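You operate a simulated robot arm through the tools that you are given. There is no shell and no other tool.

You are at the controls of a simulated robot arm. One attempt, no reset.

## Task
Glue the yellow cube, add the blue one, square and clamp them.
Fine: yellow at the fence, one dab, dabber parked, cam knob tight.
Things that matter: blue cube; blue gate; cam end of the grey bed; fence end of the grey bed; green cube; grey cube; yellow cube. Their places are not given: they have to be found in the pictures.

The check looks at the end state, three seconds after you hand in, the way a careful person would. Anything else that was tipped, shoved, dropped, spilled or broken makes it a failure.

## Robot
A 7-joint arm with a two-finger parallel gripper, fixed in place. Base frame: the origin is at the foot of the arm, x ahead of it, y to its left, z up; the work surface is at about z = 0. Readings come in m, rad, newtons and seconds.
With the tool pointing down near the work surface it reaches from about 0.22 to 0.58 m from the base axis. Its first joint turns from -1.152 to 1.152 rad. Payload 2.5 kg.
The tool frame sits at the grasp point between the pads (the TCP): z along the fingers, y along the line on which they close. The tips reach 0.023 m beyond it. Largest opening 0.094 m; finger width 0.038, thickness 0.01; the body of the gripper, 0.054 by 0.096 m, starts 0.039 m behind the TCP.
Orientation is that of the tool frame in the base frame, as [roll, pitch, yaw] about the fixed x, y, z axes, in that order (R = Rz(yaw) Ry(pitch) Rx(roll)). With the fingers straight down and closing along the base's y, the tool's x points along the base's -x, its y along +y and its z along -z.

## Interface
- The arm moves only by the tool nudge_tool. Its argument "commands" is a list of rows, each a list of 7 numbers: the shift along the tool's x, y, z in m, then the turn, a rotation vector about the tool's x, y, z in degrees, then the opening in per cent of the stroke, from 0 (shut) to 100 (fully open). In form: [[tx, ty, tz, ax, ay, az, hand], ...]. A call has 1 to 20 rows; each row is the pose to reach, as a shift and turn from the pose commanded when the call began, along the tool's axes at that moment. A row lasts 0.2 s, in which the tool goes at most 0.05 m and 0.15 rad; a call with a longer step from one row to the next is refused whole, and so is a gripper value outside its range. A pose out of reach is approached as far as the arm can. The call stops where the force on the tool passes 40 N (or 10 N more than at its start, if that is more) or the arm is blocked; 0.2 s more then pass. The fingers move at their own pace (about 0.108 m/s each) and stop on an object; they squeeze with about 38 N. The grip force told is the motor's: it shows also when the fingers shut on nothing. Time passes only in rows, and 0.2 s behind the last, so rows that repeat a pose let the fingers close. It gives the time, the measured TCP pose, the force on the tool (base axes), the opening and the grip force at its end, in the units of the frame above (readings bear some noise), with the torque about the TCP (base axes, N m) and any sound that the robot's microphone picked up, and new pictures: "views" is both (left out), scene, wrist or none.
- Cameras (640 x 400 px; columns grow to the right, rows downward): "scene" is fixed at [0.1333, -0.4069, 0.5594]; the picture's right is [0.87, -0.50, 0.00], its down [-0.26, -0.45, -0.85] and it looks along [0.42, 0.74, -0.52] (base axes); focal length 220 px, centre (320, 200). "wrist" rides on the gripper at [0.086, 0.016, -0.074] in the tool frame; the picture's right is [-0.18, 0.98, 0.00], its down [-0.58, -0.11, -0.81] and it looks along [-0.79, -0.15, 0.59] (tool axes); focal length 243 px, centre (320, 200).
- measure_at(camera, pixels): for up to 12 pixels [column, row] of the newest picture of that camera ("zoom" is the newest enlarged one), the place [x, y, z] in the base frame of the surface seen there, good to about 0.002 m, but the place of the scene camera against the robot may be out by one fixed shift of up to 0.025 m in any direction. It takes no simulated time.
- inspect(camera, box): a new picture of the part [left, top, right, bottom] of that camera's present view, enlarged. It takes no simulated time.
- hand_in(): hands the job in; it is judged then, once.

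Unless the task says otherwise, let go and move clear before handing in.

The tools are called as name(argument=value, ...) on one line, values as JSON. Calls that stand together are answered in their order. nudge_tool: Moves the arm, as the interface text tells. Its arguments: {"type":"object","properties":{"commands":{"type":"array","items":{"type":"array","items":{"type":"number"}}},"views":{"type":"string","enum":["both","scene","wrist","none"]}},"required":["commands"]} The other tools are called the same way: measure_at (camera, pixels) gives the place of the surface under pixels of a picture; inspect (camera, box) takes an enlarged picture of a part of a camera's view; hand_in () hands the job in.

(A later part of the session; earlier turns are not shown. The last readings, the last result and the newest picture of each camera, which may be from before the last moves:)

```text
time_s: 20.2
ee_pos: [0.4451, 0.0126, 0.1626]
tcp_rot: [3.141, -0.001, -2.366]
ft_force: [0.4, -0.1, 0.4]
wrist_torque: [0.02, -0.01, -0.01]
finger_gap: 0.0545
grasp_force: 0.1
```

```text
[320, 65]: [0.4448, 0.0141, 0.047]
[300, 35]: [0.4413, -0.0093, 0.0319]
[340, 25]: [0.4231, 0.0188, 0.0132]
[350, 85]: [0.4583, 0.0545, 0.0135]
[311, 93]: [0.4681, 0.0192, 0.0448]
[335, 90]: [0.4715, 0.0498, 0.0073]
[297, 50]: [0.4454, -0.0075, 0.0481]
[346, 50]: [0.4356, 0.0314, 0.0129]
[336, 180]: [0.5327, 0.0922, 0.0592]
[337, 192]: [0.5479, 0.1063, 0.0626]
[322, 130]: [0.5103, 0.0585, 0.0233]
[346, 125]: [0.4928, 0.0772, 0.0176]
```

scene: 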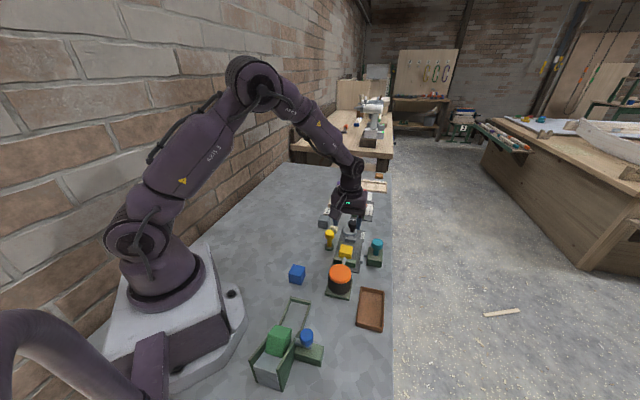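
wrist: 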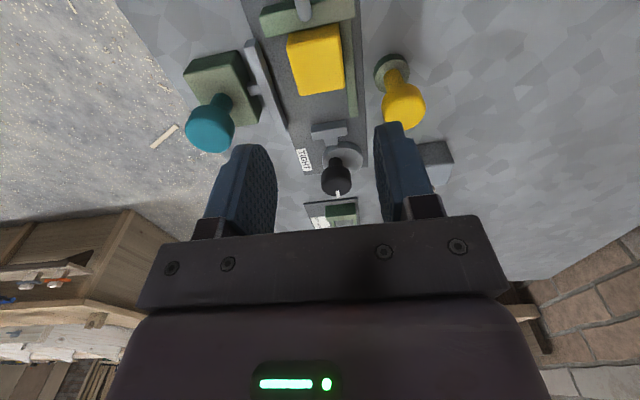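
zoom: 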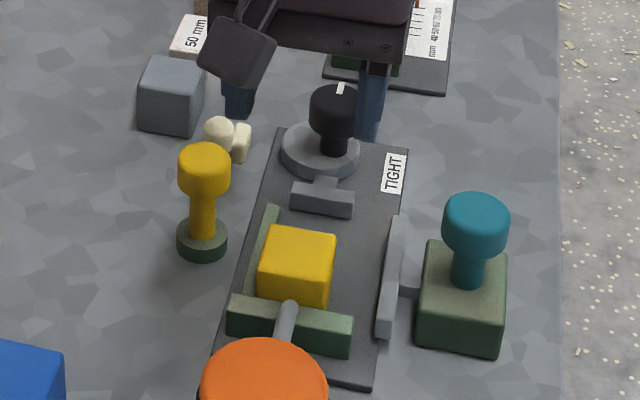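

The knob reads about (0.426,0.077) but with 4 mm spread, so I'll place the camera more directly over it for a better fix.

nudge_tool(commands=[[-0.02, 0.0176, -0.0125, 0, 0, 0, 58], [-0.04, 0.0352, -0.025, 0, 0, 0, 58], [-0.0613, 0.0528, -0.0374, 0, 0, 0, 58], [-0.0613, 0.0528, -0.0374, 0, 0, 0, 58]], views="wrist")

inspect(camera="wrist", box=[240, 0, 400, 110])

```text
time_s: 21.2
ee_pos: [0.4524, 0.0925, 0.2013]
tcp_rot: [-3.141, 0.001, -2.368]
ft_force: [-0.9, 1.0, -0.5]
wrist_torque: [0.01, -0.01, -0.03]
finger_gap: 0.0547
grasp_force: 0.0
```

wrist: 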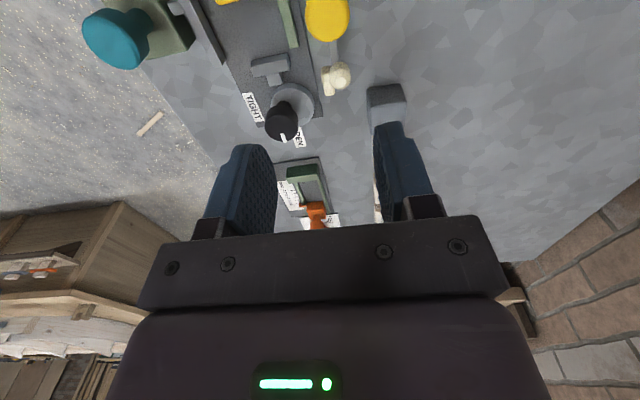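

```text
3.64 times, centred on (320, 55) of wrist
```

zoom: 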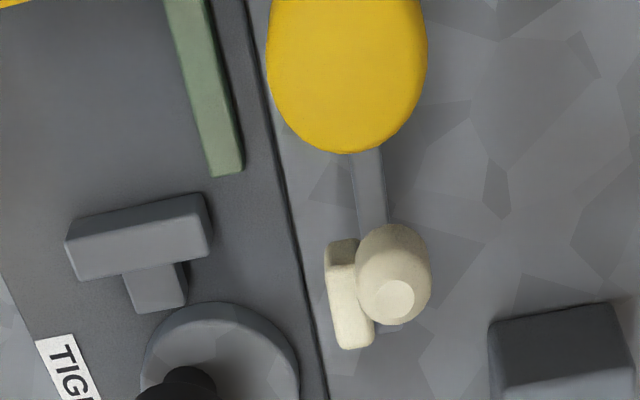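

The knob's outline shows: left (270,60), right (425,55), lower edge (345,150). I'll measure it and the arm and pad.

measure_at(camera="zoom", pixels=[[273, 60], [422, 55], [345, 146], [345, 20], [347, 70], [370, 190], [393, 298], [350, 300], [334, 300], [345, 250], [358, 340], [385, 328]])

```text
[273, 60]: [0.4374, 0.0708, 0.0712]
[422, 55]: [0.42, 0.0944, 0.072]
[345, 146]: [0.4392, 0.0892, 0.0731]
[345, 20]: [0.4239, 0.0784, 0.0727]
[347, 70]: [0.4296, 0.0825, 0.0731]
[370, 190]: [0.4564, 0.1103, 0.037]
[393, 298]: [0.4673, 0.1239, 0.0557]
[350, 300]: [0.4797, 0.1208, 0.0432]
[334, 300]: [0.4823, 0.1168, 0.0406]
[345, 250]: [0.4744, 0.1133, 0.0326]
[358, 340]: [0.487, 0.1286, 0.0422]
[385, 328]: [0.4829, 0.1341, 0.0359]
```

Knob centre ≈ (0.427,0.080), radius ≈ 0.0147, top 0.073; arm lies along U with the pad 0.0665 m out. I'll go above the knob with 50% opening.

nudge_tool(commands=[[0.009, 0.003, 0.03, 0, 0, 0, 50], [0.018, 0.006, 0.06, 0, 0, 0, 50], [0.0268, 0.009, 0.095, 0, 0, 0, 50], [0.0268, 0.009, 0.095, 0, 0, 0, 50]], views="both")

```text
time_s: 22.2
ee_pos: [0.4298, 0.0791, 0.1069]
tcp_rot: [-3.141, 0.0, -2.366]
ft_force: [0.8, 0.9, -0.3]
wrist_torque: [0.0, 0.0, 0.01]
finger_gap: 0.0472
grasp_force: 0.1
```

scene: 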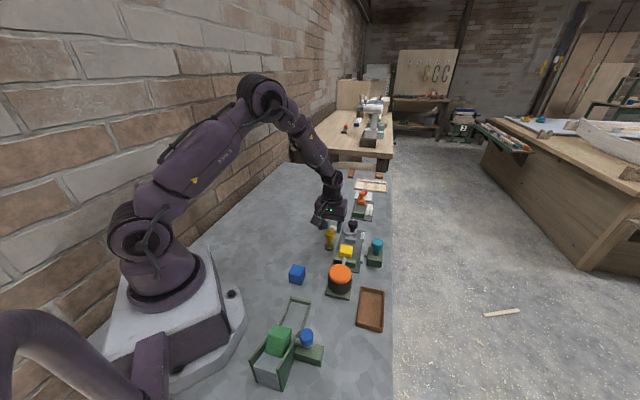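
wrist: 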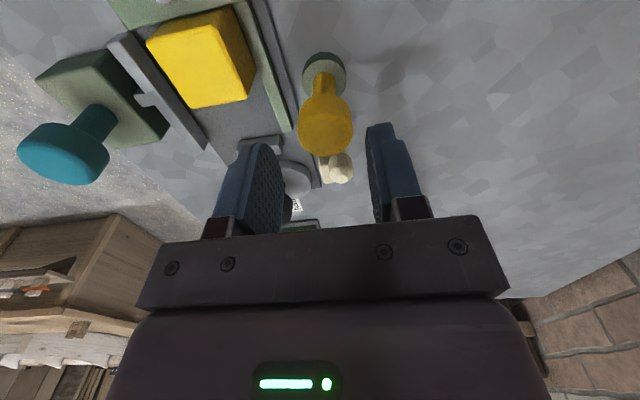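

The knob sits at column 325, midway between the finger edges (283 and 367), so it looks centred; I'll measure it again from here.

measure_at(camera="wrist", pixels=[[301, 125], [349, 125], [325, 152], [325, 130], [303, 70], [345, 70], [325, 55], [325, 75], [341, 165], [325, 110], [333, 150], [315, 150]])

inspect(camera="wrist", box=[230, 40, 430, 240])

```text
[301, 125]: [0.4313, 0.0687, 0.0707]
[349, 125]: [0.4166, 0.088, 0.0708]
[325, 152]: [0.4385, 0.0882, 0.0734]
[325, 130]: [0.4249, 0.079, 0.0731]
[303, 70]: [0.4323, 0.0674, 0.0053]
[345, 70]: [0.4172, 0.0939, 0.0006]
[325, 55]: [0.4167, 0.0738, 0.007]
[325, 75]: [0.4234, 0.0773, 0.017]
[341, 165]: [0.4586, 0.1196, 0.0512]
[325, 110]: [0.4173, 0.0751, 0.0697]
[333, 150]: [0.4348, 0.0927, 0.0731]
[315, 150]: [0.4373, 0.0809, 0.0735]
```

```text
2.00 times, centred on (330, 140) of wrist
```

zoom: 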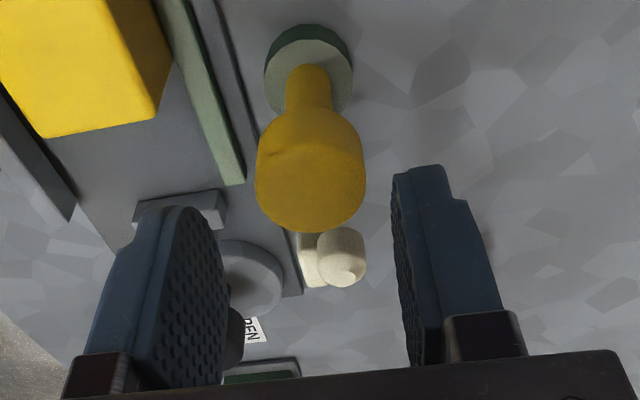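

Projecting the tool axis gives (320,135) at knob height while the knob centre is at (325,134), so I need +2.7 mm along tool y. I'll trim, descend to z≈0.064 and check.

nudge_tool(commands=[[0, 0.0027, 0.0, 0, 0, 0, 50], [0, 0.0027, 0.015, 0, 0, 0, 50], [0, 0.0027, 0.03, 0, 0, 0, 50], [0, 0.0027, 0.042, 0, 0, 0, 50], [0, 0.0027, 0.042, 0, 0, 0, 50]], views="wrist")

inspect(camera="wrist", box=[230, 80, 430, 240])

```text
time_s: 23.4
ee_pos: [0.4272, 0.0808, 0.0637]
tcp_rot: [-3.14, -0.002, -2.365]
ft_force: [-0.6, 0.9, -0.5]
wrist_torque: [0.02, 0.0, 0.01]
finger_gap: 0.0471
grasp_force: 0.1
```

wrist: 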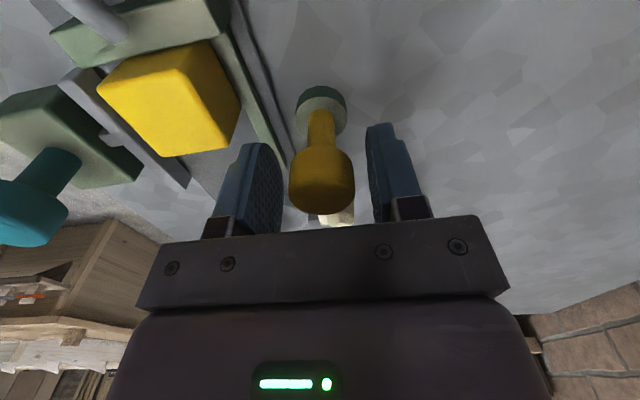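

```text
2.50 times, centred on (330, 160) of wrist
```

zoom: 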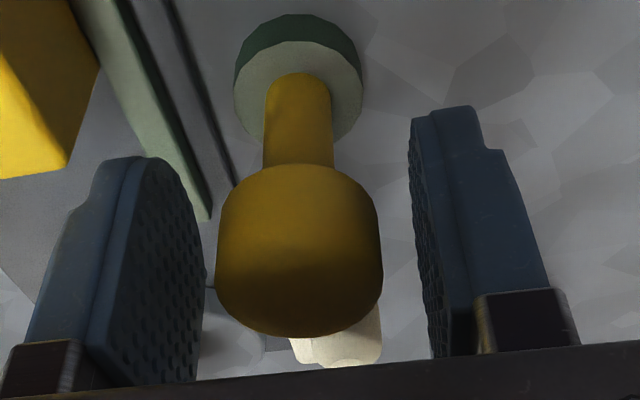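

The knob is centred between the fingers (column 322 vs 320). I'll close on it.

nudge_tool(commands=[[0, 0, 0, 0, 0, 0, 40], [0, 0, 0, 0, 0, 0, 0], [0, 0, 0, 0, 0, 0, 0], [0, 0, 0, 0, 0, 0, 0]], views="none")

```text
time_s: 24.4
ee_pos: [0.427, 0.081, 0.0641]
tcp_rot: [3.141, 0.0, -2.366]
ft_force: [0.8, 1.4, -0.7]
wrist_torque: [0.01, -0.08, 0.0]
finger_gap: 0.0305
grasp_force: 44.8
```

Gripped the knob (gap 0.0305, little side force). I'll try a small clockwise turn of 16° and watch the torque and picture.

nudge_tool(commands=[[0, 0, 0, 0, 0, 4, 0], [0, 0, 0, 0, 0, 8, 0], [0, 0, 0, 0, 0, 12, 0], [0, 0, 0, 0, 0, 16, 0]], views="both")

inspect(camera="scene", box=[300, 205, 400, 275])

```text
time_s: 25.4
ee_pos: [0.4272, 0.0813, 0.0644]
tcp_rot: [3.141, -0.001, -2.647]
ft_force: [2.8, 1.4, 2.4]
wrist_torque: [-0.44, 0.95, 0.02]
finger_gap: 0.0302
grasp_force: 45.1
```

scene: 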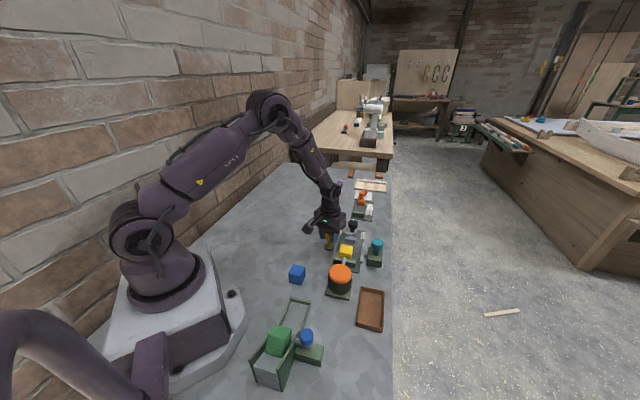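
wrist: 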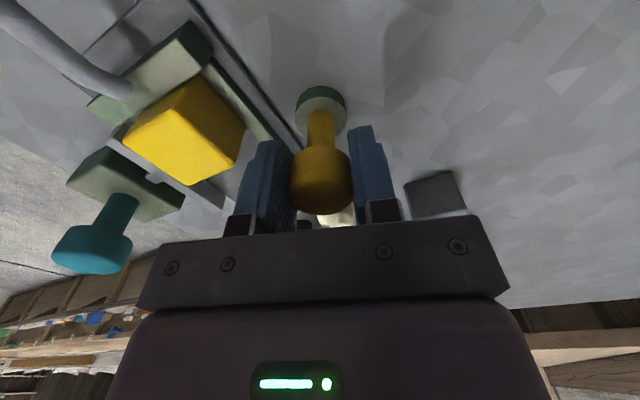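

```text
5.71 times, centred on (350, 240) of scene
```

zoom: 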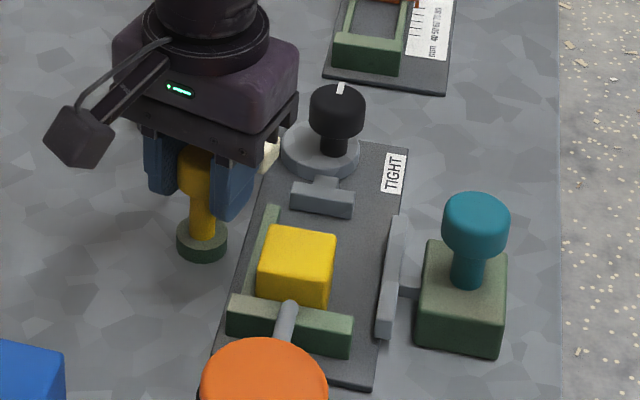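

The knob turns freely with the tool (yaw changed 16°, z-torque 0.02), and the picture shows nothing else touched. I'll keep turning to about 60° in total.

nudge_tool(commands=[[0, 0, 0, 0, 0, 5, 0], [0, 0, 0, 0, 0, 10, 0], [0, 0, 0, 0, 0, 15, 0], [0, 0, 0, 0, 0, 20, 0], [0, 0, 0, 0, 0, 25, 0]], views="both")

inspect(camera="scene", box=[300, 205, 400, 275])

```text
time_s: 26.6
ee_pos: [0.4257, 0.0831, 0.064]
tcp_rot: [-3.141, 0.0, -3.083]
ft_force: [-9.8, -0.7, 17.4]
wrist_torque: [0.0, -0.85, -0.01]
finger_gap: 0.0302
grasp_force: 45.3
```

scene: 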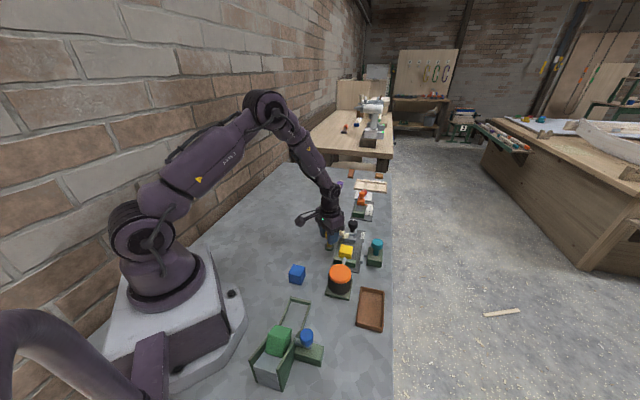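
wrist: 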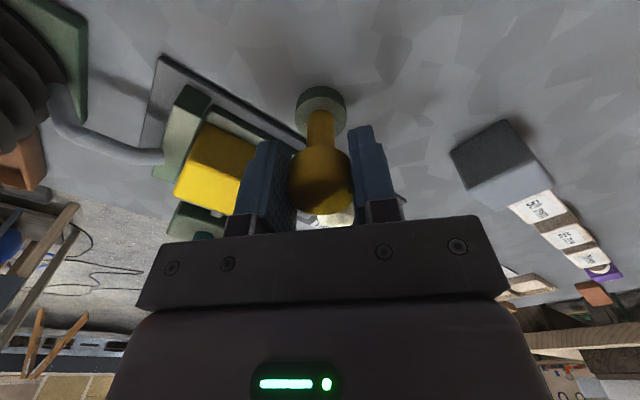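

```text
5.71 times, centred on (350, 240) of scene
```

zoom: 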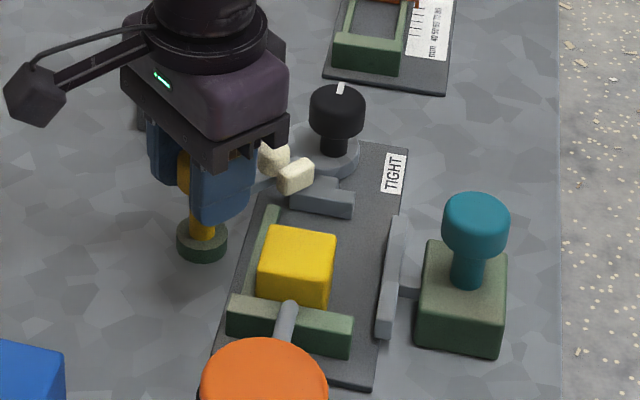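

The pad is swinging over the bed toward yellow, but a strain of −10 N in x and +17 N in z has built up from arm drift. I'll ease the tool 1 mm back and 1.2 mm up before turning on.

nudge_tool(commands=[[0.0005, 0, -0.0006, 0, 0, 0, 0], [0.001, 0, -0.0012, 0, 0, 0, 0], [0.001, 0, -0.0012, 0, 0, 0, 0]], views="none")

```text
time_s: 27.4
ee_pos: [0.4275, 0.0822, 0.0632]
tcp_rot: [-3.141, 0.005, -3.083]
ft_force: [19.5, 4.1, -14.0]
wrist_torque: [-0.07, 0.84, 0.02]
finger_gap: 0.0305
grasp_force: 44.7
```

That overshot: stiffness is about 29 N/mm. I'll go back by half of it.

nudge_tool(commands=[[-0.0006, 0, 0.0005, 0, 0, 0, 0], [-0.0006, 0, 0.0005, 0, 0, 0, 0]], views="none")

```text
time_s: 28.0
ee_pos: [0.4269, 0.0815, 0.065]
tcp_rot: [-3.14, 0.001, -3.08]
ft_force: [7.1, -3.2, -6.2]
wrist_torque: [0.24, -1.3, 0.0]
finger_gap: 0.0305
grasp_force: 45.0
```

Strain is now small (≈7 N). Continuing the turn by 20°.

nudge_tool(commands=[[0, 0, 0, 0, 0, 5, 0], [0, 0, 0, 0, 0, 10, 0], [0, 0, 0, 0, 0, 15, 0], [0, 0, 0, 0, 0, 20, 0]], views="scene")

inspect(camera="scene", box=[300, 205, 400, 275])

```text
time_s: 29.0
ee_pos: [0.4267, 0.084, 0.0632]
tcp_rot: [3.14, -0.001, 2.851]
ft_force: [8.3, 7.7, -7.0]
wrist_torque: [-0.29, -1.07, 0.04]
finger_gap: 0.0304
grasp_force: 44.8
```

scene: 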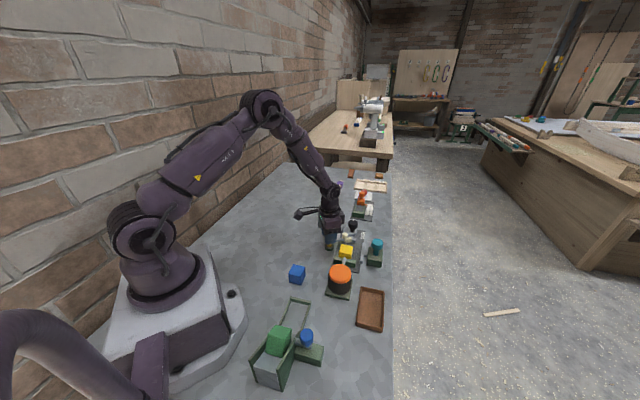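

```text
5.71 times, centred on (350, 240) of scene
```

zoom: 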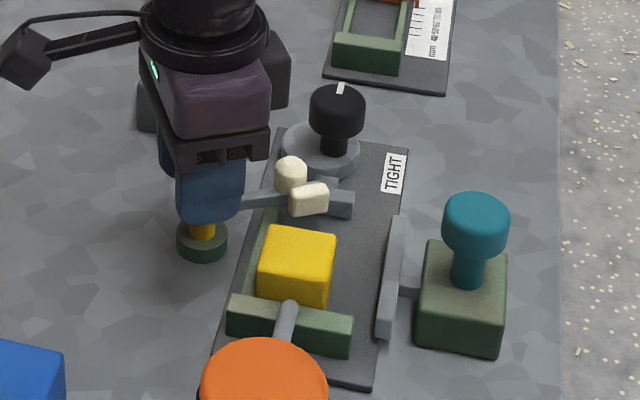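

The pad swings cleanly toward yellow's cam-side face (61° turned). I'll go 18° more, to about 79°.

nudge_tool(commands=[[0, 0, 0, 0, 0, 4.5, 0], [0, 0, 0, 0, 0, 9, 0], [0, 0, 0, 0, 0, 13.5, 0], [0, 0, 0, 0, 0, 18, 0]], views="scene")

inspect(camera="scene", box=[320, 215, 390, 265])

```text
time_s: 30.0
ee_pos: [0.4262, 0.0842, 0.0637]
tcp_rot: [3.136, 0.002, 2.539]
ft_force: [21.5, 24.2, -21.5]
wrist_torque: [-0.73, -0.07, 0.12]
finger_gap: 0.0305
grasp_force: 45.2
```

scene: 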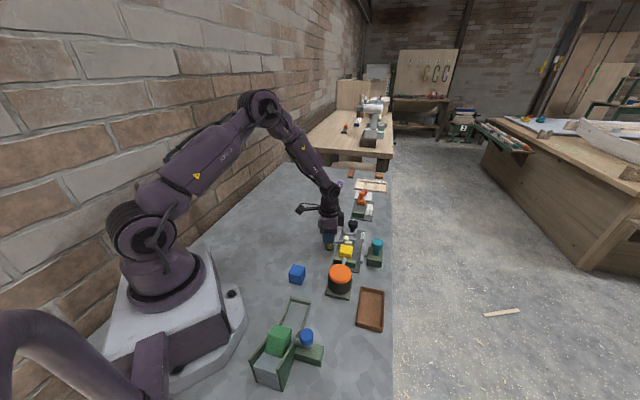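

```text
8.00 times, centred on (355, 240) of scene
```

zoom: 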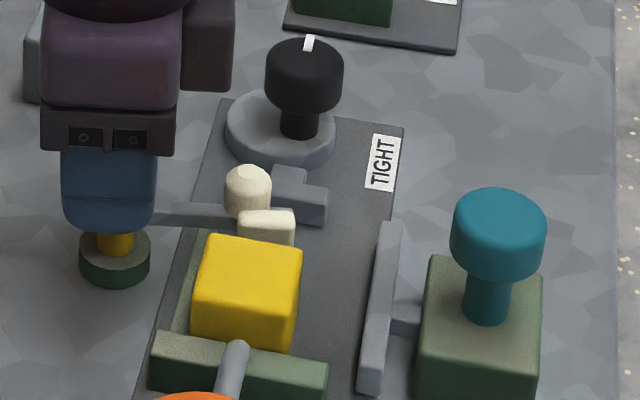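

At 79° the pad is just short of the face; strain of about 32 N along +U and −21 N in z has built up, so I'll comply with a 0.7 mm shift that way first.

nudge_tool(commands=[[0, 0.0004, 0.0003, 0, 0, 0, 0], [0, 0.0008, 0.0006, 0, 0, 0, 0], [0, 0.0008, 0.0006, 0, 0, 0, 0]], views="none")

```text
time_s: 30.8
ee_pos: [0.4277, 0.0835, 0.0638]
tcp_rot: [3.138, -0.001, 2.541]
ft_force: [8.3, 24.0, 0.7]
wrist_torque: [-0.96, -0.91, 0.07]
finger_gap: 0.0303
grasp_force: 45.2
```

The remaining strain is 24 N along +y; shift 0.6 mm that way.

nudge_tool(commands=[[0.0003, 0.0005, 0, 0, 0, 0, 0], [0.0003, 0.0005, 0, 0, 0, 0, 0]], views="none")

```text
time_s: 31.4
ee_pos: [0.4275, 0.0846, 0.0634]
tcp_rot: [3.141, -0.003, 2.539]
ft_force: [-1.8, 21.9, 15.8]
wrist_torque: [-0.56, -0.71, 0.04]
finger_gap: 0.0305
grasp_force: 44.9
```

Still 22 N in +y and 16 N up; another small ease.

nudge_tool(commands=[[0.0003, 0.0005, -0.0004, 0, 0, 0, 0], [0.0003, 0.0005, -0.0004, 0, 0, 0, 0]], views="scene")

inspect(camera="scene", box=[330, 220, 380, 256])

```text
time_s: 32.0
ee_pos: [0.4278, 0.0849, 0.0639]
tcp_rot: [3.141, -0.002, 2.539]
ft_force: [2.9, 19.3, 5.2]
wrist_torque: [0.38, -0.1, 0.07]
finger_gap: 0.0302
grasp_force: 44.7
```

scene: 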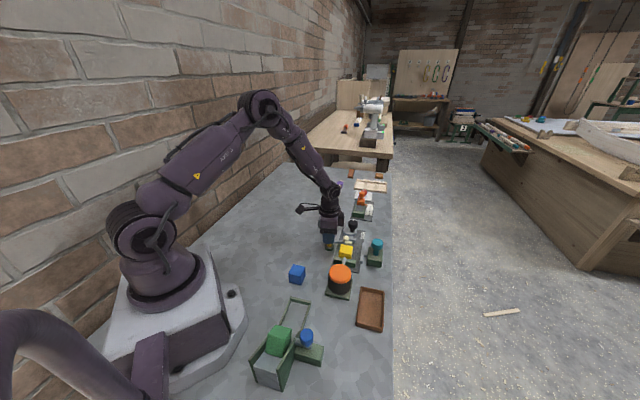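

```text
11.11 times, centred on (355, 238) of scene
```

zoom: 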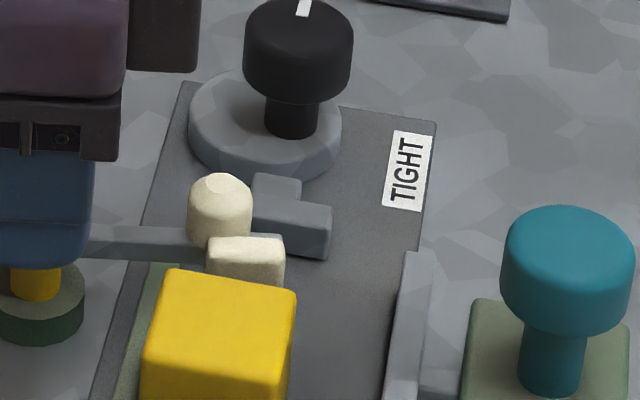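

I'll measure the gap between the pad's front and the cube's back edge in this zoom.

measure_at(camera="zoom", pixels=[[245, 243], [225, 250], [275, 252], [245, 265], [180, 275], [290, 297], [235, 288], [220, 185], [215, 215], [150, 240], [150, 248], [230, 340]])

```text
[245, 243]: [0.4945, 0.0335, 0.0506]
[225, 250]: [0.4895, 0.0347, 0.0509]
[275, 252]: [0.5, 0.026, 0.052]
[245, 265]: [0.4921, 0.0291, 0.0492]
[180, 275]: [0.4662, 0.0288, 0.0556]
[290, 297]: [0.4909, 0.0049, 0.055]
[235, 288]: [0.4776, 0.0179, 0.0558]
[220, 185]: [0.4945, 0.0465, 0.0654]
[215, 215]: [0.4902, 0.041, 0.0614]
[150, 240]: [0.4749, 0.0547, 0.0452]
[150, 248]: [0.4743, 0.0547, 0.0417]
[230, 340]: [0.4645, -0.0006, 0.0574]
```

The gap is roughly 14–18 mm (≈12–15° of swing). I'll turn 8° more, then proceed in small steps.

nudge_tool(commands=[[0, 0, 0, 0, 0, 3, 0], [0, 0, 0, 0, 0, 6, 0], [0, 0, 0, 0, 0, 8, 0]], views="scene")

inspect(camera="scene", box=[330, 220, 380, 256])

```text
time_s: 32.8
ee_pos: [0.4277, 0.0847, 0.0646]
tcp_rot: [3.14, 0.0, 2.397]
ft_force: [12.1, 16.3, 4.2]
wrist_torque: [0.7, 0.53, 0.05]
finger_gap: 0.0304
grasp_force: 45.1
```

scene: 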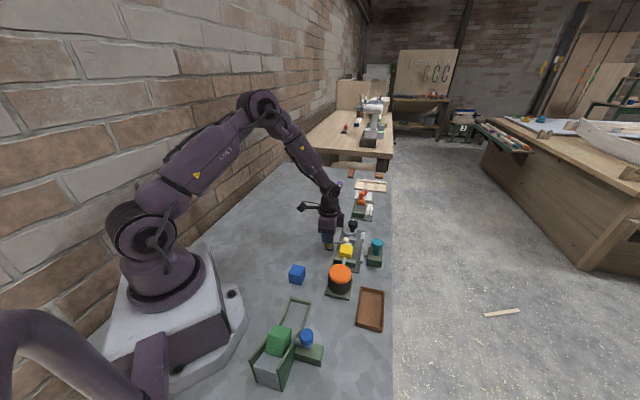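

```text
11.11 times, centred on (355, 238) of scene
```

zoom: 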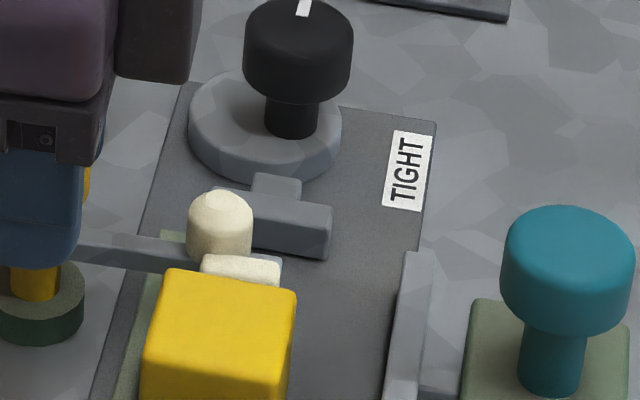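

87° turned; measuring the remaining gap.

measure_at(camera="zoom", pixels=[[240, 265], [220, 268], [270, 275], [240, 260], [215, 270], [180, 277], [235, 288], [285, 296]])

```text
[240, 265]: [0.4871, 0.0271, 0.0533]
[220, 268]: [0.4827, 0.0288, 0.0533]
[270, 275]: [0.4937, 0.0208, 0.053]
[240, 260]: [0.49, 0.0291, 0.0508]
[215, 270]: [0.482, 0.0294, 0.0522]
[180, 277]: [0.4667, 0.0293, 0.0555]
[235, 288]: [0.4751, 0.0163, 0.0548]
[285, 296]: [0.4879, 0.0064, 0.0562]
```

The pad front is near but not touching (torque z 0.05). I'll step 2.5° more and read the torque.

nudge_tool(commands=[[0, 0, 0, 0, 0, 1, 0], [0, 0, 0, 0, 0, 2, 0], [0, 0, 0, 0, 0, 2.5, 0]], views="none")

```text
time_s: 33.6
ee_pos: [0.4279, 0.0852, 0.0635]
tcp_rot: [3.14, 0.0, 2.358]
ft_force: [3.8, 15.5, 17.8]
wrist_torque: [-0.1, 0.2, 0.03]
finger_gap: 0.0304
grasp_force: 45.2
```

No contact torque at 89.3°. Another 1.5°.

nudge_tool(commands=[[0, 0, 0, 0, 0, 0.75, 0], [0, 0, 0, 0, 0, 1.5, 0], [0, 0, 0, 0, 0, 1.5, 0]], views="none")

```text
time_s: 34.4
ee_pos: [0.4274, 0.0849, 0.0636]
tcp_rot: [3.137, 0.001, 2.33]
ft_force: [4.9, 20.2, 20.5]
wrist_torque: [-0.28, 0.37, 0.17]
finger_gap: 0.0304
grasp_force: 44.8
```

Torque z rose to 0.17 N·m at 90.9°, suggesting the pad touches. I'll look.

inspect(camera="scene", box=[335, 225, 375, 255])

inspect(camera="wrist", box=[100, 50, 440, 240])

```text
13.33 times, centred on (355, 240) of scene
```

zoom: 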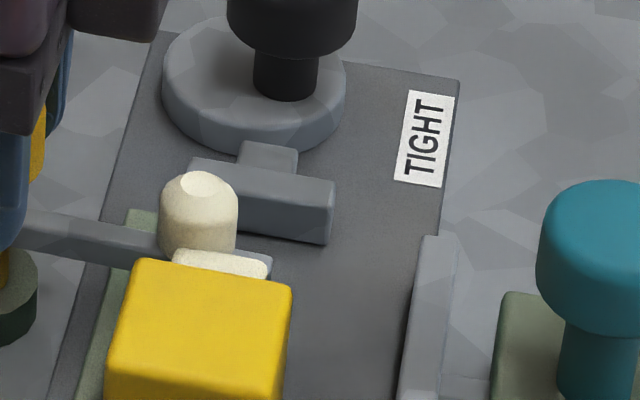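

```text
1.88 times, centred on (270, 145) of wrist
```

zoom: 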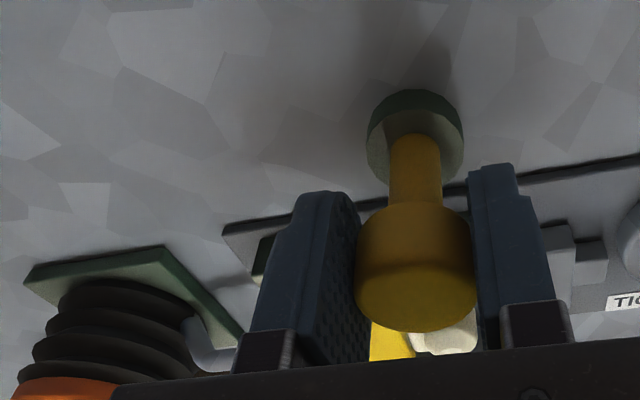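

Zooming in on the tiny gap between yellow and pad beneath the knob.

inspect(camera="wrist", box=[290, 205, 350, 242])

nudge_tool(commands=[[0, 0, 0, 0, 0, 0.5, 0], [0, 0, 0, 0, 0, 1.0, 0], [0, 0, 0, 0, 0, 1.0, 0]], views="none")

```text
10.67 times, centred on (320, 224) of wrist
```

zoom: 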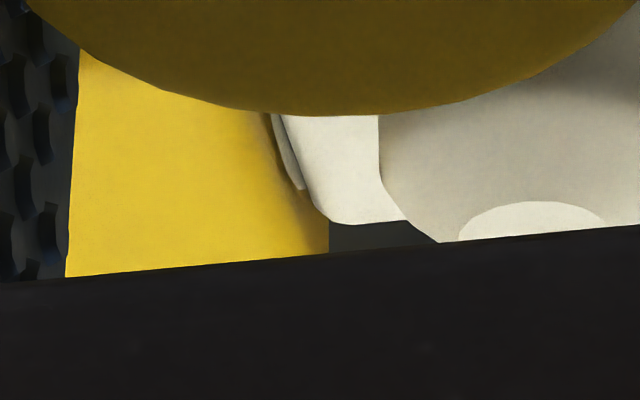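

```text
time_s: 35.2
ee_pos: [0.4268, 0.0859, 0.0641]
tcp_rot: [3.136, 0.001, 2.315]
ft_force: [12.3, 20.2, 7.7]
wrist_torque: [-0.27, 0.04, 0.83]
finger_gap: 0.0303
grasp_force: 45.4
```

Torque jumped to 0.83 N·m: firm pad contact on yellow's face, one dab made. Now I'll swing the dabber back, 20° first, and look at the face.

nudge_tool(commands=[[0, 0, 0, 0, 0, -5, 0], [0, 0, 0, 0, 0, -10, 0], [0, 0, 0, 0, 0, -15, 0], [0, 0, 0, 0, 0, -20, 0]], views="scene")

inspect(camera="scene", box=[335, 225, 375, 255])

```text
time_s: 36.2
ee_pos: [0.4267, 0.0842, 0.0624]
tcp_rot: [3.14, -0.001, 2.662]
ft_force: [6.8, 20.4, 4.7]
wrist_torque: [-0.55, -0.54, 0.07]
finger_gap: 0.0302
grasp_force: 44.8
```

scene: 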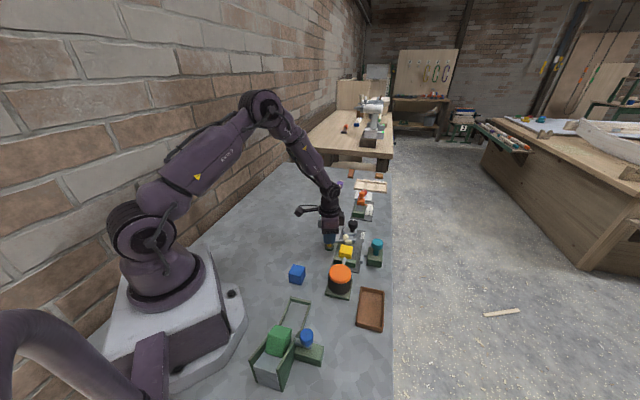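

```text
13.33 times, centred on (355, 240) of scene
```

zoom: 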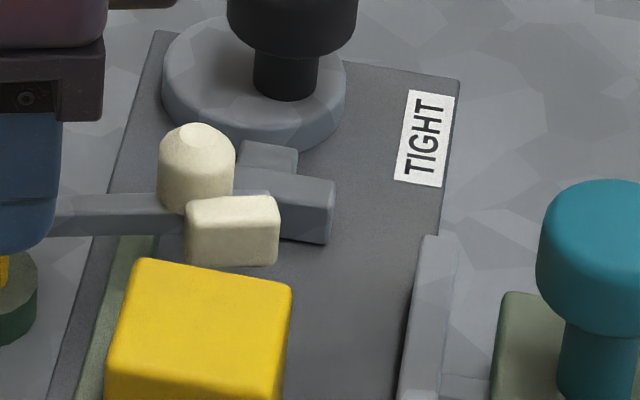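

Pad withdrew cleanly and yellow didn't move. Continuing back by 20° steps while watching strain.

nudge_tool(commands=[[0, 0, 0, 0, 0, -5, 0], [0, 0, 0, 0, 0, -10, 0], [0, 0, 0, 0, 0, -15, 0], [0, 0, 0, 0, 0, -20, 0]], views="none")

```text
time_s: 37.2
ee_pos: [0.4262, 0.084, 0.0641]
tcp_rot: [-3.141, 0.002, 3.011]
ft_force: [11.7, 11.9, 7.8]
wrist_torque: [0.19, 1.14, 0.05]
finger_gap: 0.0304
grasp_force: 45.1
```

Strain stays modest (≈17 N). Another 20° back.

nudge_tool(commands=[[0, 0, 0, 0, 0, -5, 0], [0, 0, 0, 0, 0, -10, 0], [0, 0, 0, 0, 0, -15, 0], [0, 0, 0, 0, 0, -20, 0]], views="none")

```text
time_s: 38.2
ee_pos: [0.4262, 0.0811, 0.064]
tcp_rot: [-3.141, 0.0, -2.926]
ft_force: [10.2, -3.0, -0.8]
wrist_torque: [0.55, -1.3, -0.04]
finger_gap: 0.0303
grasp_force: 44.6
```

32° left to the parked angle; turning 20° more, then the rest.

nudge_tool(commands=[[0, 0, 0, 0, 0, -5, 0], [0, 0, 0, 0, 0, -10, 0], [0, 0, 0, 0, 0, -15, 0], [0, 0, 0, 0, 0, -20, 0]], views="none")

```text
time_s: 39.2
ee_pos: [0.4275, 0.0809, 0.0641]
tcp_rot: [-3.136, 0.002, -2.578]
ft_force: [22.0, -18.4, -14.6]
wrist_torque: [1.04, -0.72, -0.09]
finger_gap: 0.0304
grasp_force: 45.2
```

Strain of 29 N built up; I'll comply 0.9 mm along tool −y and 0.4 mm down.

nudge_tool(commands=[[0, -0.0005, 0.0002, 0, 0, 0, 0], [0, -0.0009, 0.0004, 0, 0, 0, 0], [0, -0.0009, 0.0004, 0, 0, 0, 0]], views="scene")

inspect(camera="scene", box=[310, 210, 380, 260])

```text
time_s: 40.0
ee_pos: [0.4272, 0.0822, 0.064]
tcp_rot: [-3.141, -0.005, -2.576]
ft_force: [10.4, -15.5, -6.3]
wrist_torque: [-0.31, 0.07, -0.09]
finger_gap: 0.0304
grasp_force: 45.0
```

scene: 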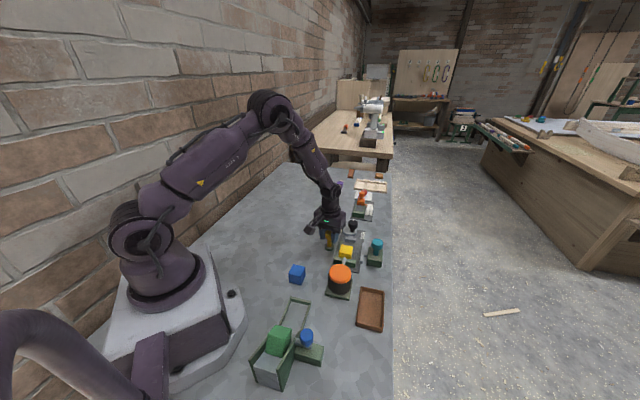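

```text
8.00 times, centred on (345, 235) of scene
```

zoom: 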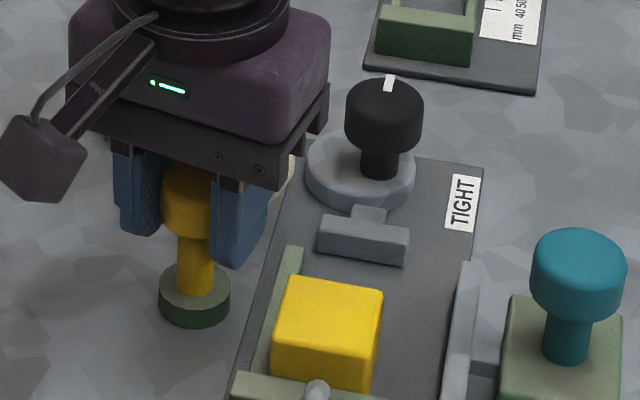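

12° remain; turning back the rest and checking for a stop.

nudge_tool(commands=[[0, -0.0003, 0, 0, 0, -4, 0], [0, -0.0003, 0, 0, 0, -8, 0], [0, -0.0003, 0, 0, 0, -11, 0], [0, -0.0003, 0, 0, 0, -11, 0]], views="scene")

inspect(camera="scene", box=[310, 210, 380, 260])

```text
time_s: 41.2
ee_pos: [0.4268, 0.0803, 0.0633]
tcp_rot: [-3.138, 0.001, -2.387]
ft_force: [4.0, -0.8, -3.1]
wrist_torque: [-0.14, 0.88, 0.0]
finger_gap: 0.0304
grasp_force: 44.8
stopped in row 4: the force on the tool passed its limit at 41 N (the readings are from after the stop); the commanded pose is now the measured one
```

scene: 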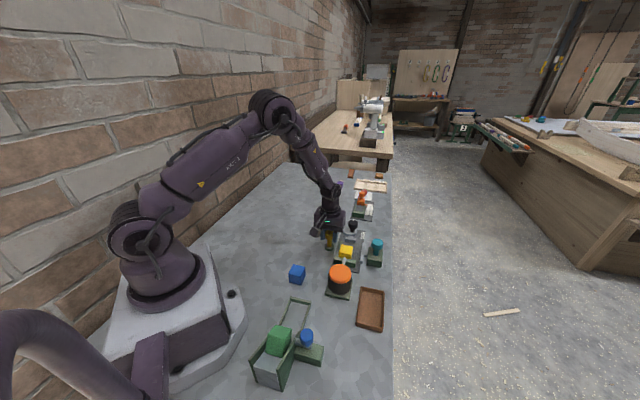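

```text
8.00 times, centred on (345, 235) of scene
```

zoom: 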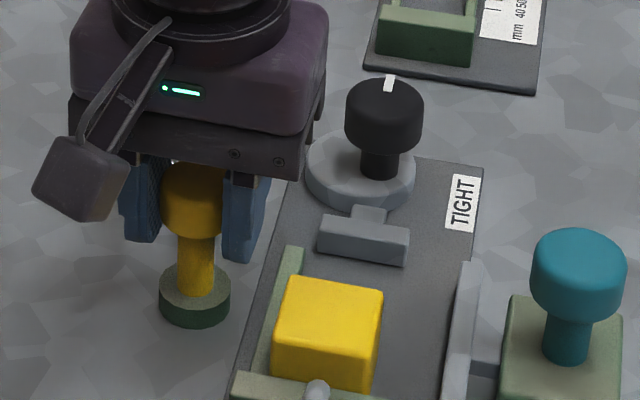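

Now unloaded, 1.2° short of the start yaw. I'll turn the last 1.2° and read.

nudge_tool(commands=[[0, 0, 0, 0, 0, -0.6, 0], [0, 0, 0, 0, 0, -1.2, 0], [0, 0, 0, 0, 0, -1.2, 0]], views="none")

```text
time_s: 42.0
ee_pos: [0.4273, 0.0805, 0.0644]
tcp_rot: [-3.137, 0.0, -2.363]
ft_force: [5.8, 1.2, 1.0]
wrist_torque: [-0.62, 1.25, -0.01]
finger_gap: 0.0303
grasp_force: 45.2
```

Back at the starting yaw with no resistance. I'll release the knob, rise and compare the pad's place with before.

nudge_tool(commands=[[0, 0, 0, 0, 0, 0, 25], [0, 0, 0, 0, 0, 0, 50], [0, 0, 0, 0, 0, 0, 50], [0, 0, -0.03, 0, 0, 0, 50], [0, 0, -0.07, 0, 0, 0, 50], [-0.014, -0.009, -0.105, 0, 0, 0, 50], [-0.0268, -0.009, -0.137, 0, 0, 0, 50], [-0.0268, -0.009, -0.137, 0, 0, 0, 50]], views="both")

inspect(camera="wrist", box=[240, 0, 400, 110])

```text
time_s: 43.8
ee_pos: [0.4503, 0.0942, 0.2018]
tcp_rot: [-3.14, -0.001, -2.366]
ft_force: [-0.2, 0.8, 0.0]
wrist_torque: [0.0, 0.01, 0.0]
finger_gap: 0.0469
grasp_force: 0.0
```

scene: 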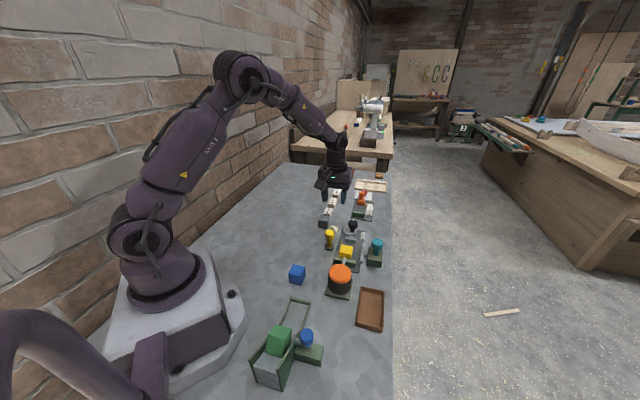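
wrist: 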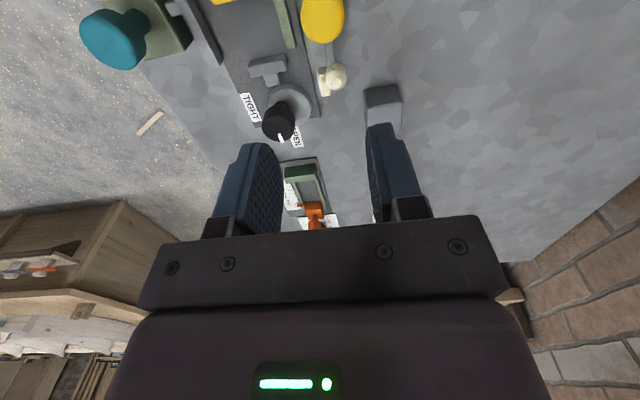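

```text
3.64 times, centred on (320, 55) of wrist
```

zoom: 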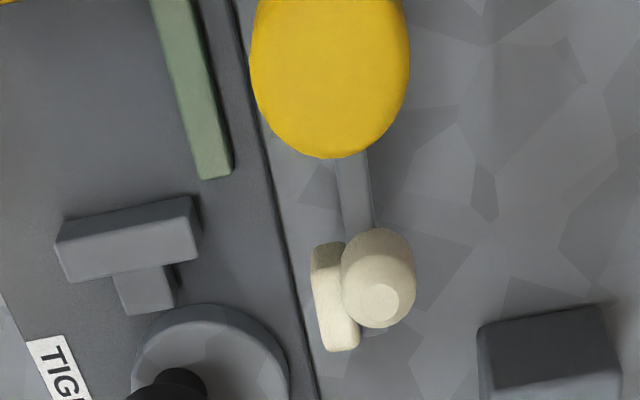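

The dabber looks as at the start; I'll measure the pad and arm for comparison.

measure_at(camera="zoom", pixels=[[354, 190], [383, 300], [335, 305], [319, 305], [330, 252], [343, 343], [256, 62], [405, 55], [330, 150], [368, 330]])

```text
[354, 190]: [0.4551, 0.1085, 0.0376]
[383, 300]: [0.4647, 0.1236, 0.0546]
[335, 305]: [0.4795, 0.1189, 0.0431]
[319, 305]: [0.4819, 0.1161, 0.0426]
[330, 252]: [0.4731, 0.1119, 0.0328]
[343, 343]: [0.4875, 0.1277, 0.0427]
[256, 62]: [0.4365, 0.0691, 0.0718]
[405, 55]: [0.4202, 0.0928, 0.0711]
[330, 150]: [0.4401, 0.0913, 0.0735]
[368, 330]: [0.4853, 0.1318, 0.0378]
```

The dabber is parked where it began (pad within ~1 mm). Before adding blue I'll swing the wrist camera round to check yellow's glued face from the cam side.

nudge_tool(commands=[[-0.001, -0.008, 0.008, 0, 0, 8.2, 50], [-0.002, -0.016, 0.016, 0, 0, 16.4, 50], [-0.003, -0.024, 0.024, 0, 0, 24.6, 50], [-0.004, -0.032, 0.032, 0, 0, 32.8, 50], [-0.005, -0.04, 0.04, 0, 0, 41, 50], [-0.006, -0.048, 0.048, 0, 0, 49.2, 50], [-0.007, -0.056, 0.056, 0, 0, 57.4, 50], [-0.008, -0.064, 0.064, 0, 0, 65.6, 50], [-0.009, -0.072, 0.072, 0, 0, 73.8, 50], [-0.01, -0.083, 0.08, 0, 0, 82, 50], [-0.01, -0.083, 0.08, 0, 0, 90, 50], [-0.01, -0.083, 0.08, 0, 0, 90, 50]], views="wrist")

inspect(camera="wrist", box=[170, 10, 330, 130])

```text
time_s: 46.4
ee_pos: [0.5172, 0.0413, 0.121]
tcp_rot: [-3.141, 0.002, 2.345]
ft_force: [-0.3, -0.4, -0.3]
wrist_torque: [-0.04, 0.01, -0.01]
finger_gap: 0.0468
grasp_force: 0.0
```

wrist: 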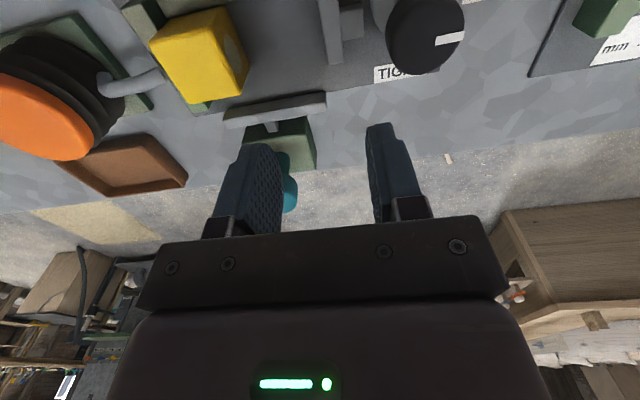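

```text
3.33 times, centred on (250, 70) of wrist
```

zoom: 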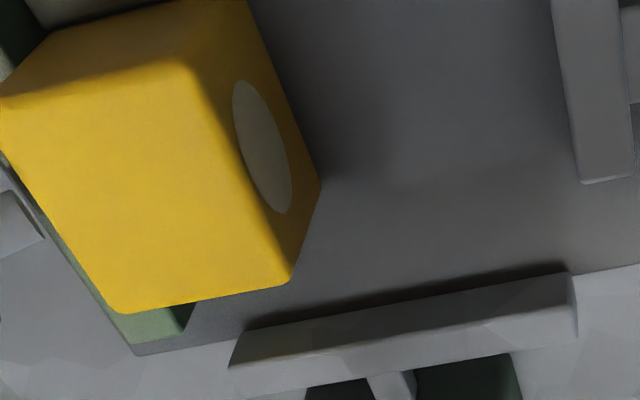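

A single pale glue disc is visible on yellow's cam-side face at zoom (262,147) — exactly one dab. Now I'll turn back and go above the blue cube near (0.276,0.016).

nudge_tool(commands=[[0.0137, -0.0173, -0.012, 0, 0, -8.2, 60], [0.0274, -0.0345, -0.024, 0, 0, -16.4, 70], [0.0411, -0.0518, -0.036, 0, 0, -24.6, 80], [0.0548, -0.069, -0.04, 0, 0, -32.8, 100], [0.0685, -0.0863, -0.04, 0, 0, -41, 100], [0.0821, -0.1035, -0.04, 0, 0, -49.2, 100], [0.0958, -0.1208, -0.04, 0, 0, -57.4, 100], [0.1095, -0.138, -0.04, 0, 0, -65.6, 100], [0.1232, -0.1553, -0.04, 0, 0, -73.8, 100], [0.1369, -0.1725, -0.04, 0, 0, -82, 100], [0.1506, -0.1898, -0.04, 0, 0, -90, 100], [0.1506, -0.1898, -0.04, 0, 0, -90, 100]], views="both")

```text
time_s: 49.0
ee_pos: [0.2763, 0.016, 0.1606]
tcp_rot: [-3.139, 0.0, -2.36]
ft_force: [-0.8, 0.4, 0.1]
wrist_torque: [0.01, -0.03, 0.0]
finger_gap: 0.0941
grasp_force: 0.0
```

scene: 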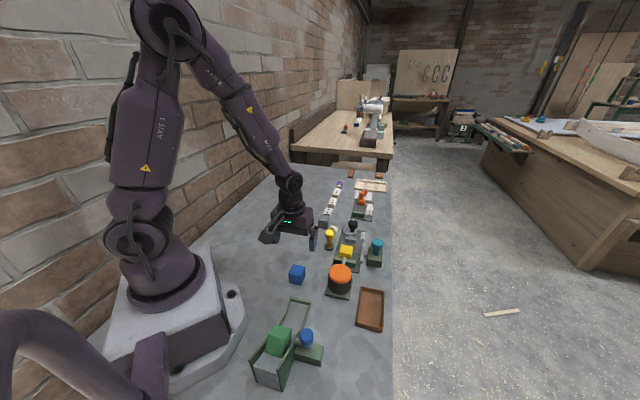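
wrist: 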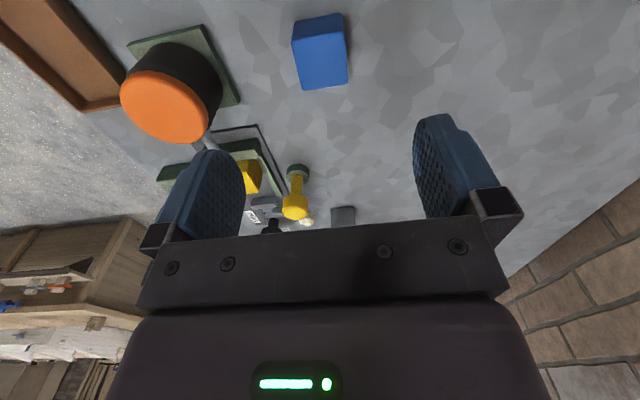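

The blue cube is at (320,50) in the wrist view. I'll enlarge and measure its top corners.

inspect(camera="wrist", box=[270, 0, 370, 105])

```text
3.81 times, centred on (320, 52) of wrist
```

zoom: 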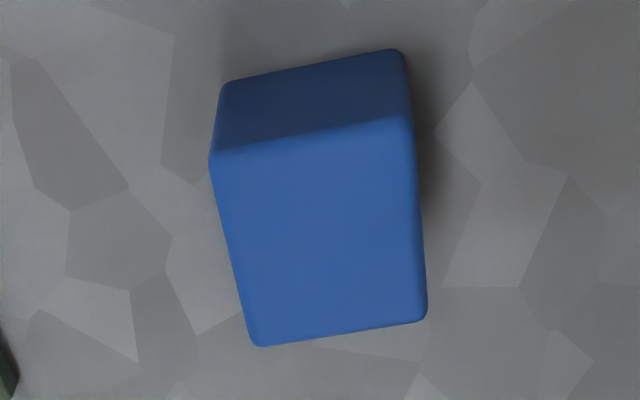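

measure_at(camera="zoom", pixels=[[217, 162], [408, 125], [422, 312], [256, 340], [320, 235], [228, 240], [418, 220], [310, 145], [340, 328]])

```text
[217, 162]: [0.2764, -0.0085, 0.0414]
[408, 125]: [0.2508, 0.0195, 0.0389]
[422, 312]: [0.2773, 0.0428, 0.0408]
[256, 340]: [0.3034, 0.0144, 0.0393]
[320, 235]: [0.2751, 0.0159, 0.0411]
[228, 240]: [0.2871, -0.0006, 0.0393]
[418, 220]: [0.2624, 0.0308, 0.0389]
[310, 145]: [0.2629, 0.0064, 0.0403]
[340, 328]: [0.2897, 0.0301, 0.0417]
```

Blue's centre is (0.277,0.017), turned about 41.5°. I'll descend with a 3° alignment turn, pausing at z≈0.037 before closing.

nudge_tool(commands=[[-0.001, 0, 0.025, 0, 0, 1, 100], [-0.001, 0, 0.055, 0, 0, 2, 100], [-0.001, 0, 0.085, 0, 0, 3, 100], [-0.001, 0, 0.11, 0, 0, 3, 100], [-0.001, 0, 0.1235, 0, 0, 3, 100], [-0.001, 0, 0.1235, 0, 0, 3, 100]], views="wrist")

```text
time_s: 50.4
ee_pos: [0.2758, 0.0164, 0.0346]
tcp_rot: [-3.138, 0.0, -2.417]
ft_force: [0.6, 0.9, -0.3]
wrist_torque: [-0.02, -0.01, 0.06]
finger_gap: 0.0944
grasp_force: 0.0
```

wrist: 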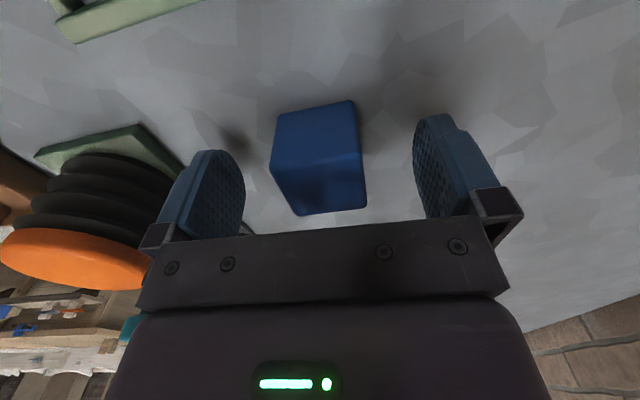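

Well placed; I'll trim 1.2 mm, rise 2 mm and close on the blue cube.

nudge_tool(commands=[[-0.0012, 0, -0.002, 0, 0, 0, 100], [-0.0012, 0, -0.002, 0, 0, 0, 60], [-0.0012, 0, -0.002, 0, 0, 0, 0], [-0.0012, 0, -0.002, 0, 0, 0, 0], [-0.0012, 0, -0.002, 0, 0, 0, 0]], views="wrist")

```text
time_s: 51.6
ee_pos: [0.277, 0.0176, 0.0365]
tcp_rot: [-3.139, 0.0, -2.417]
ft_force: [-0.5, 0.4, -0.8]
wrist_torque: [-0.02, 0.02, 0.04]
finger_gap: 0.0387
grasp_force: 37.5
```

wrist: 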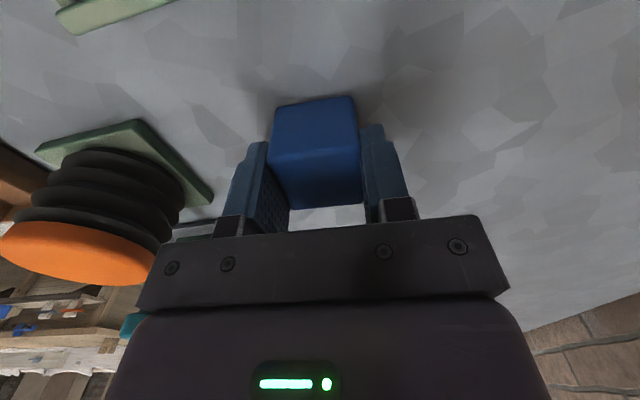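

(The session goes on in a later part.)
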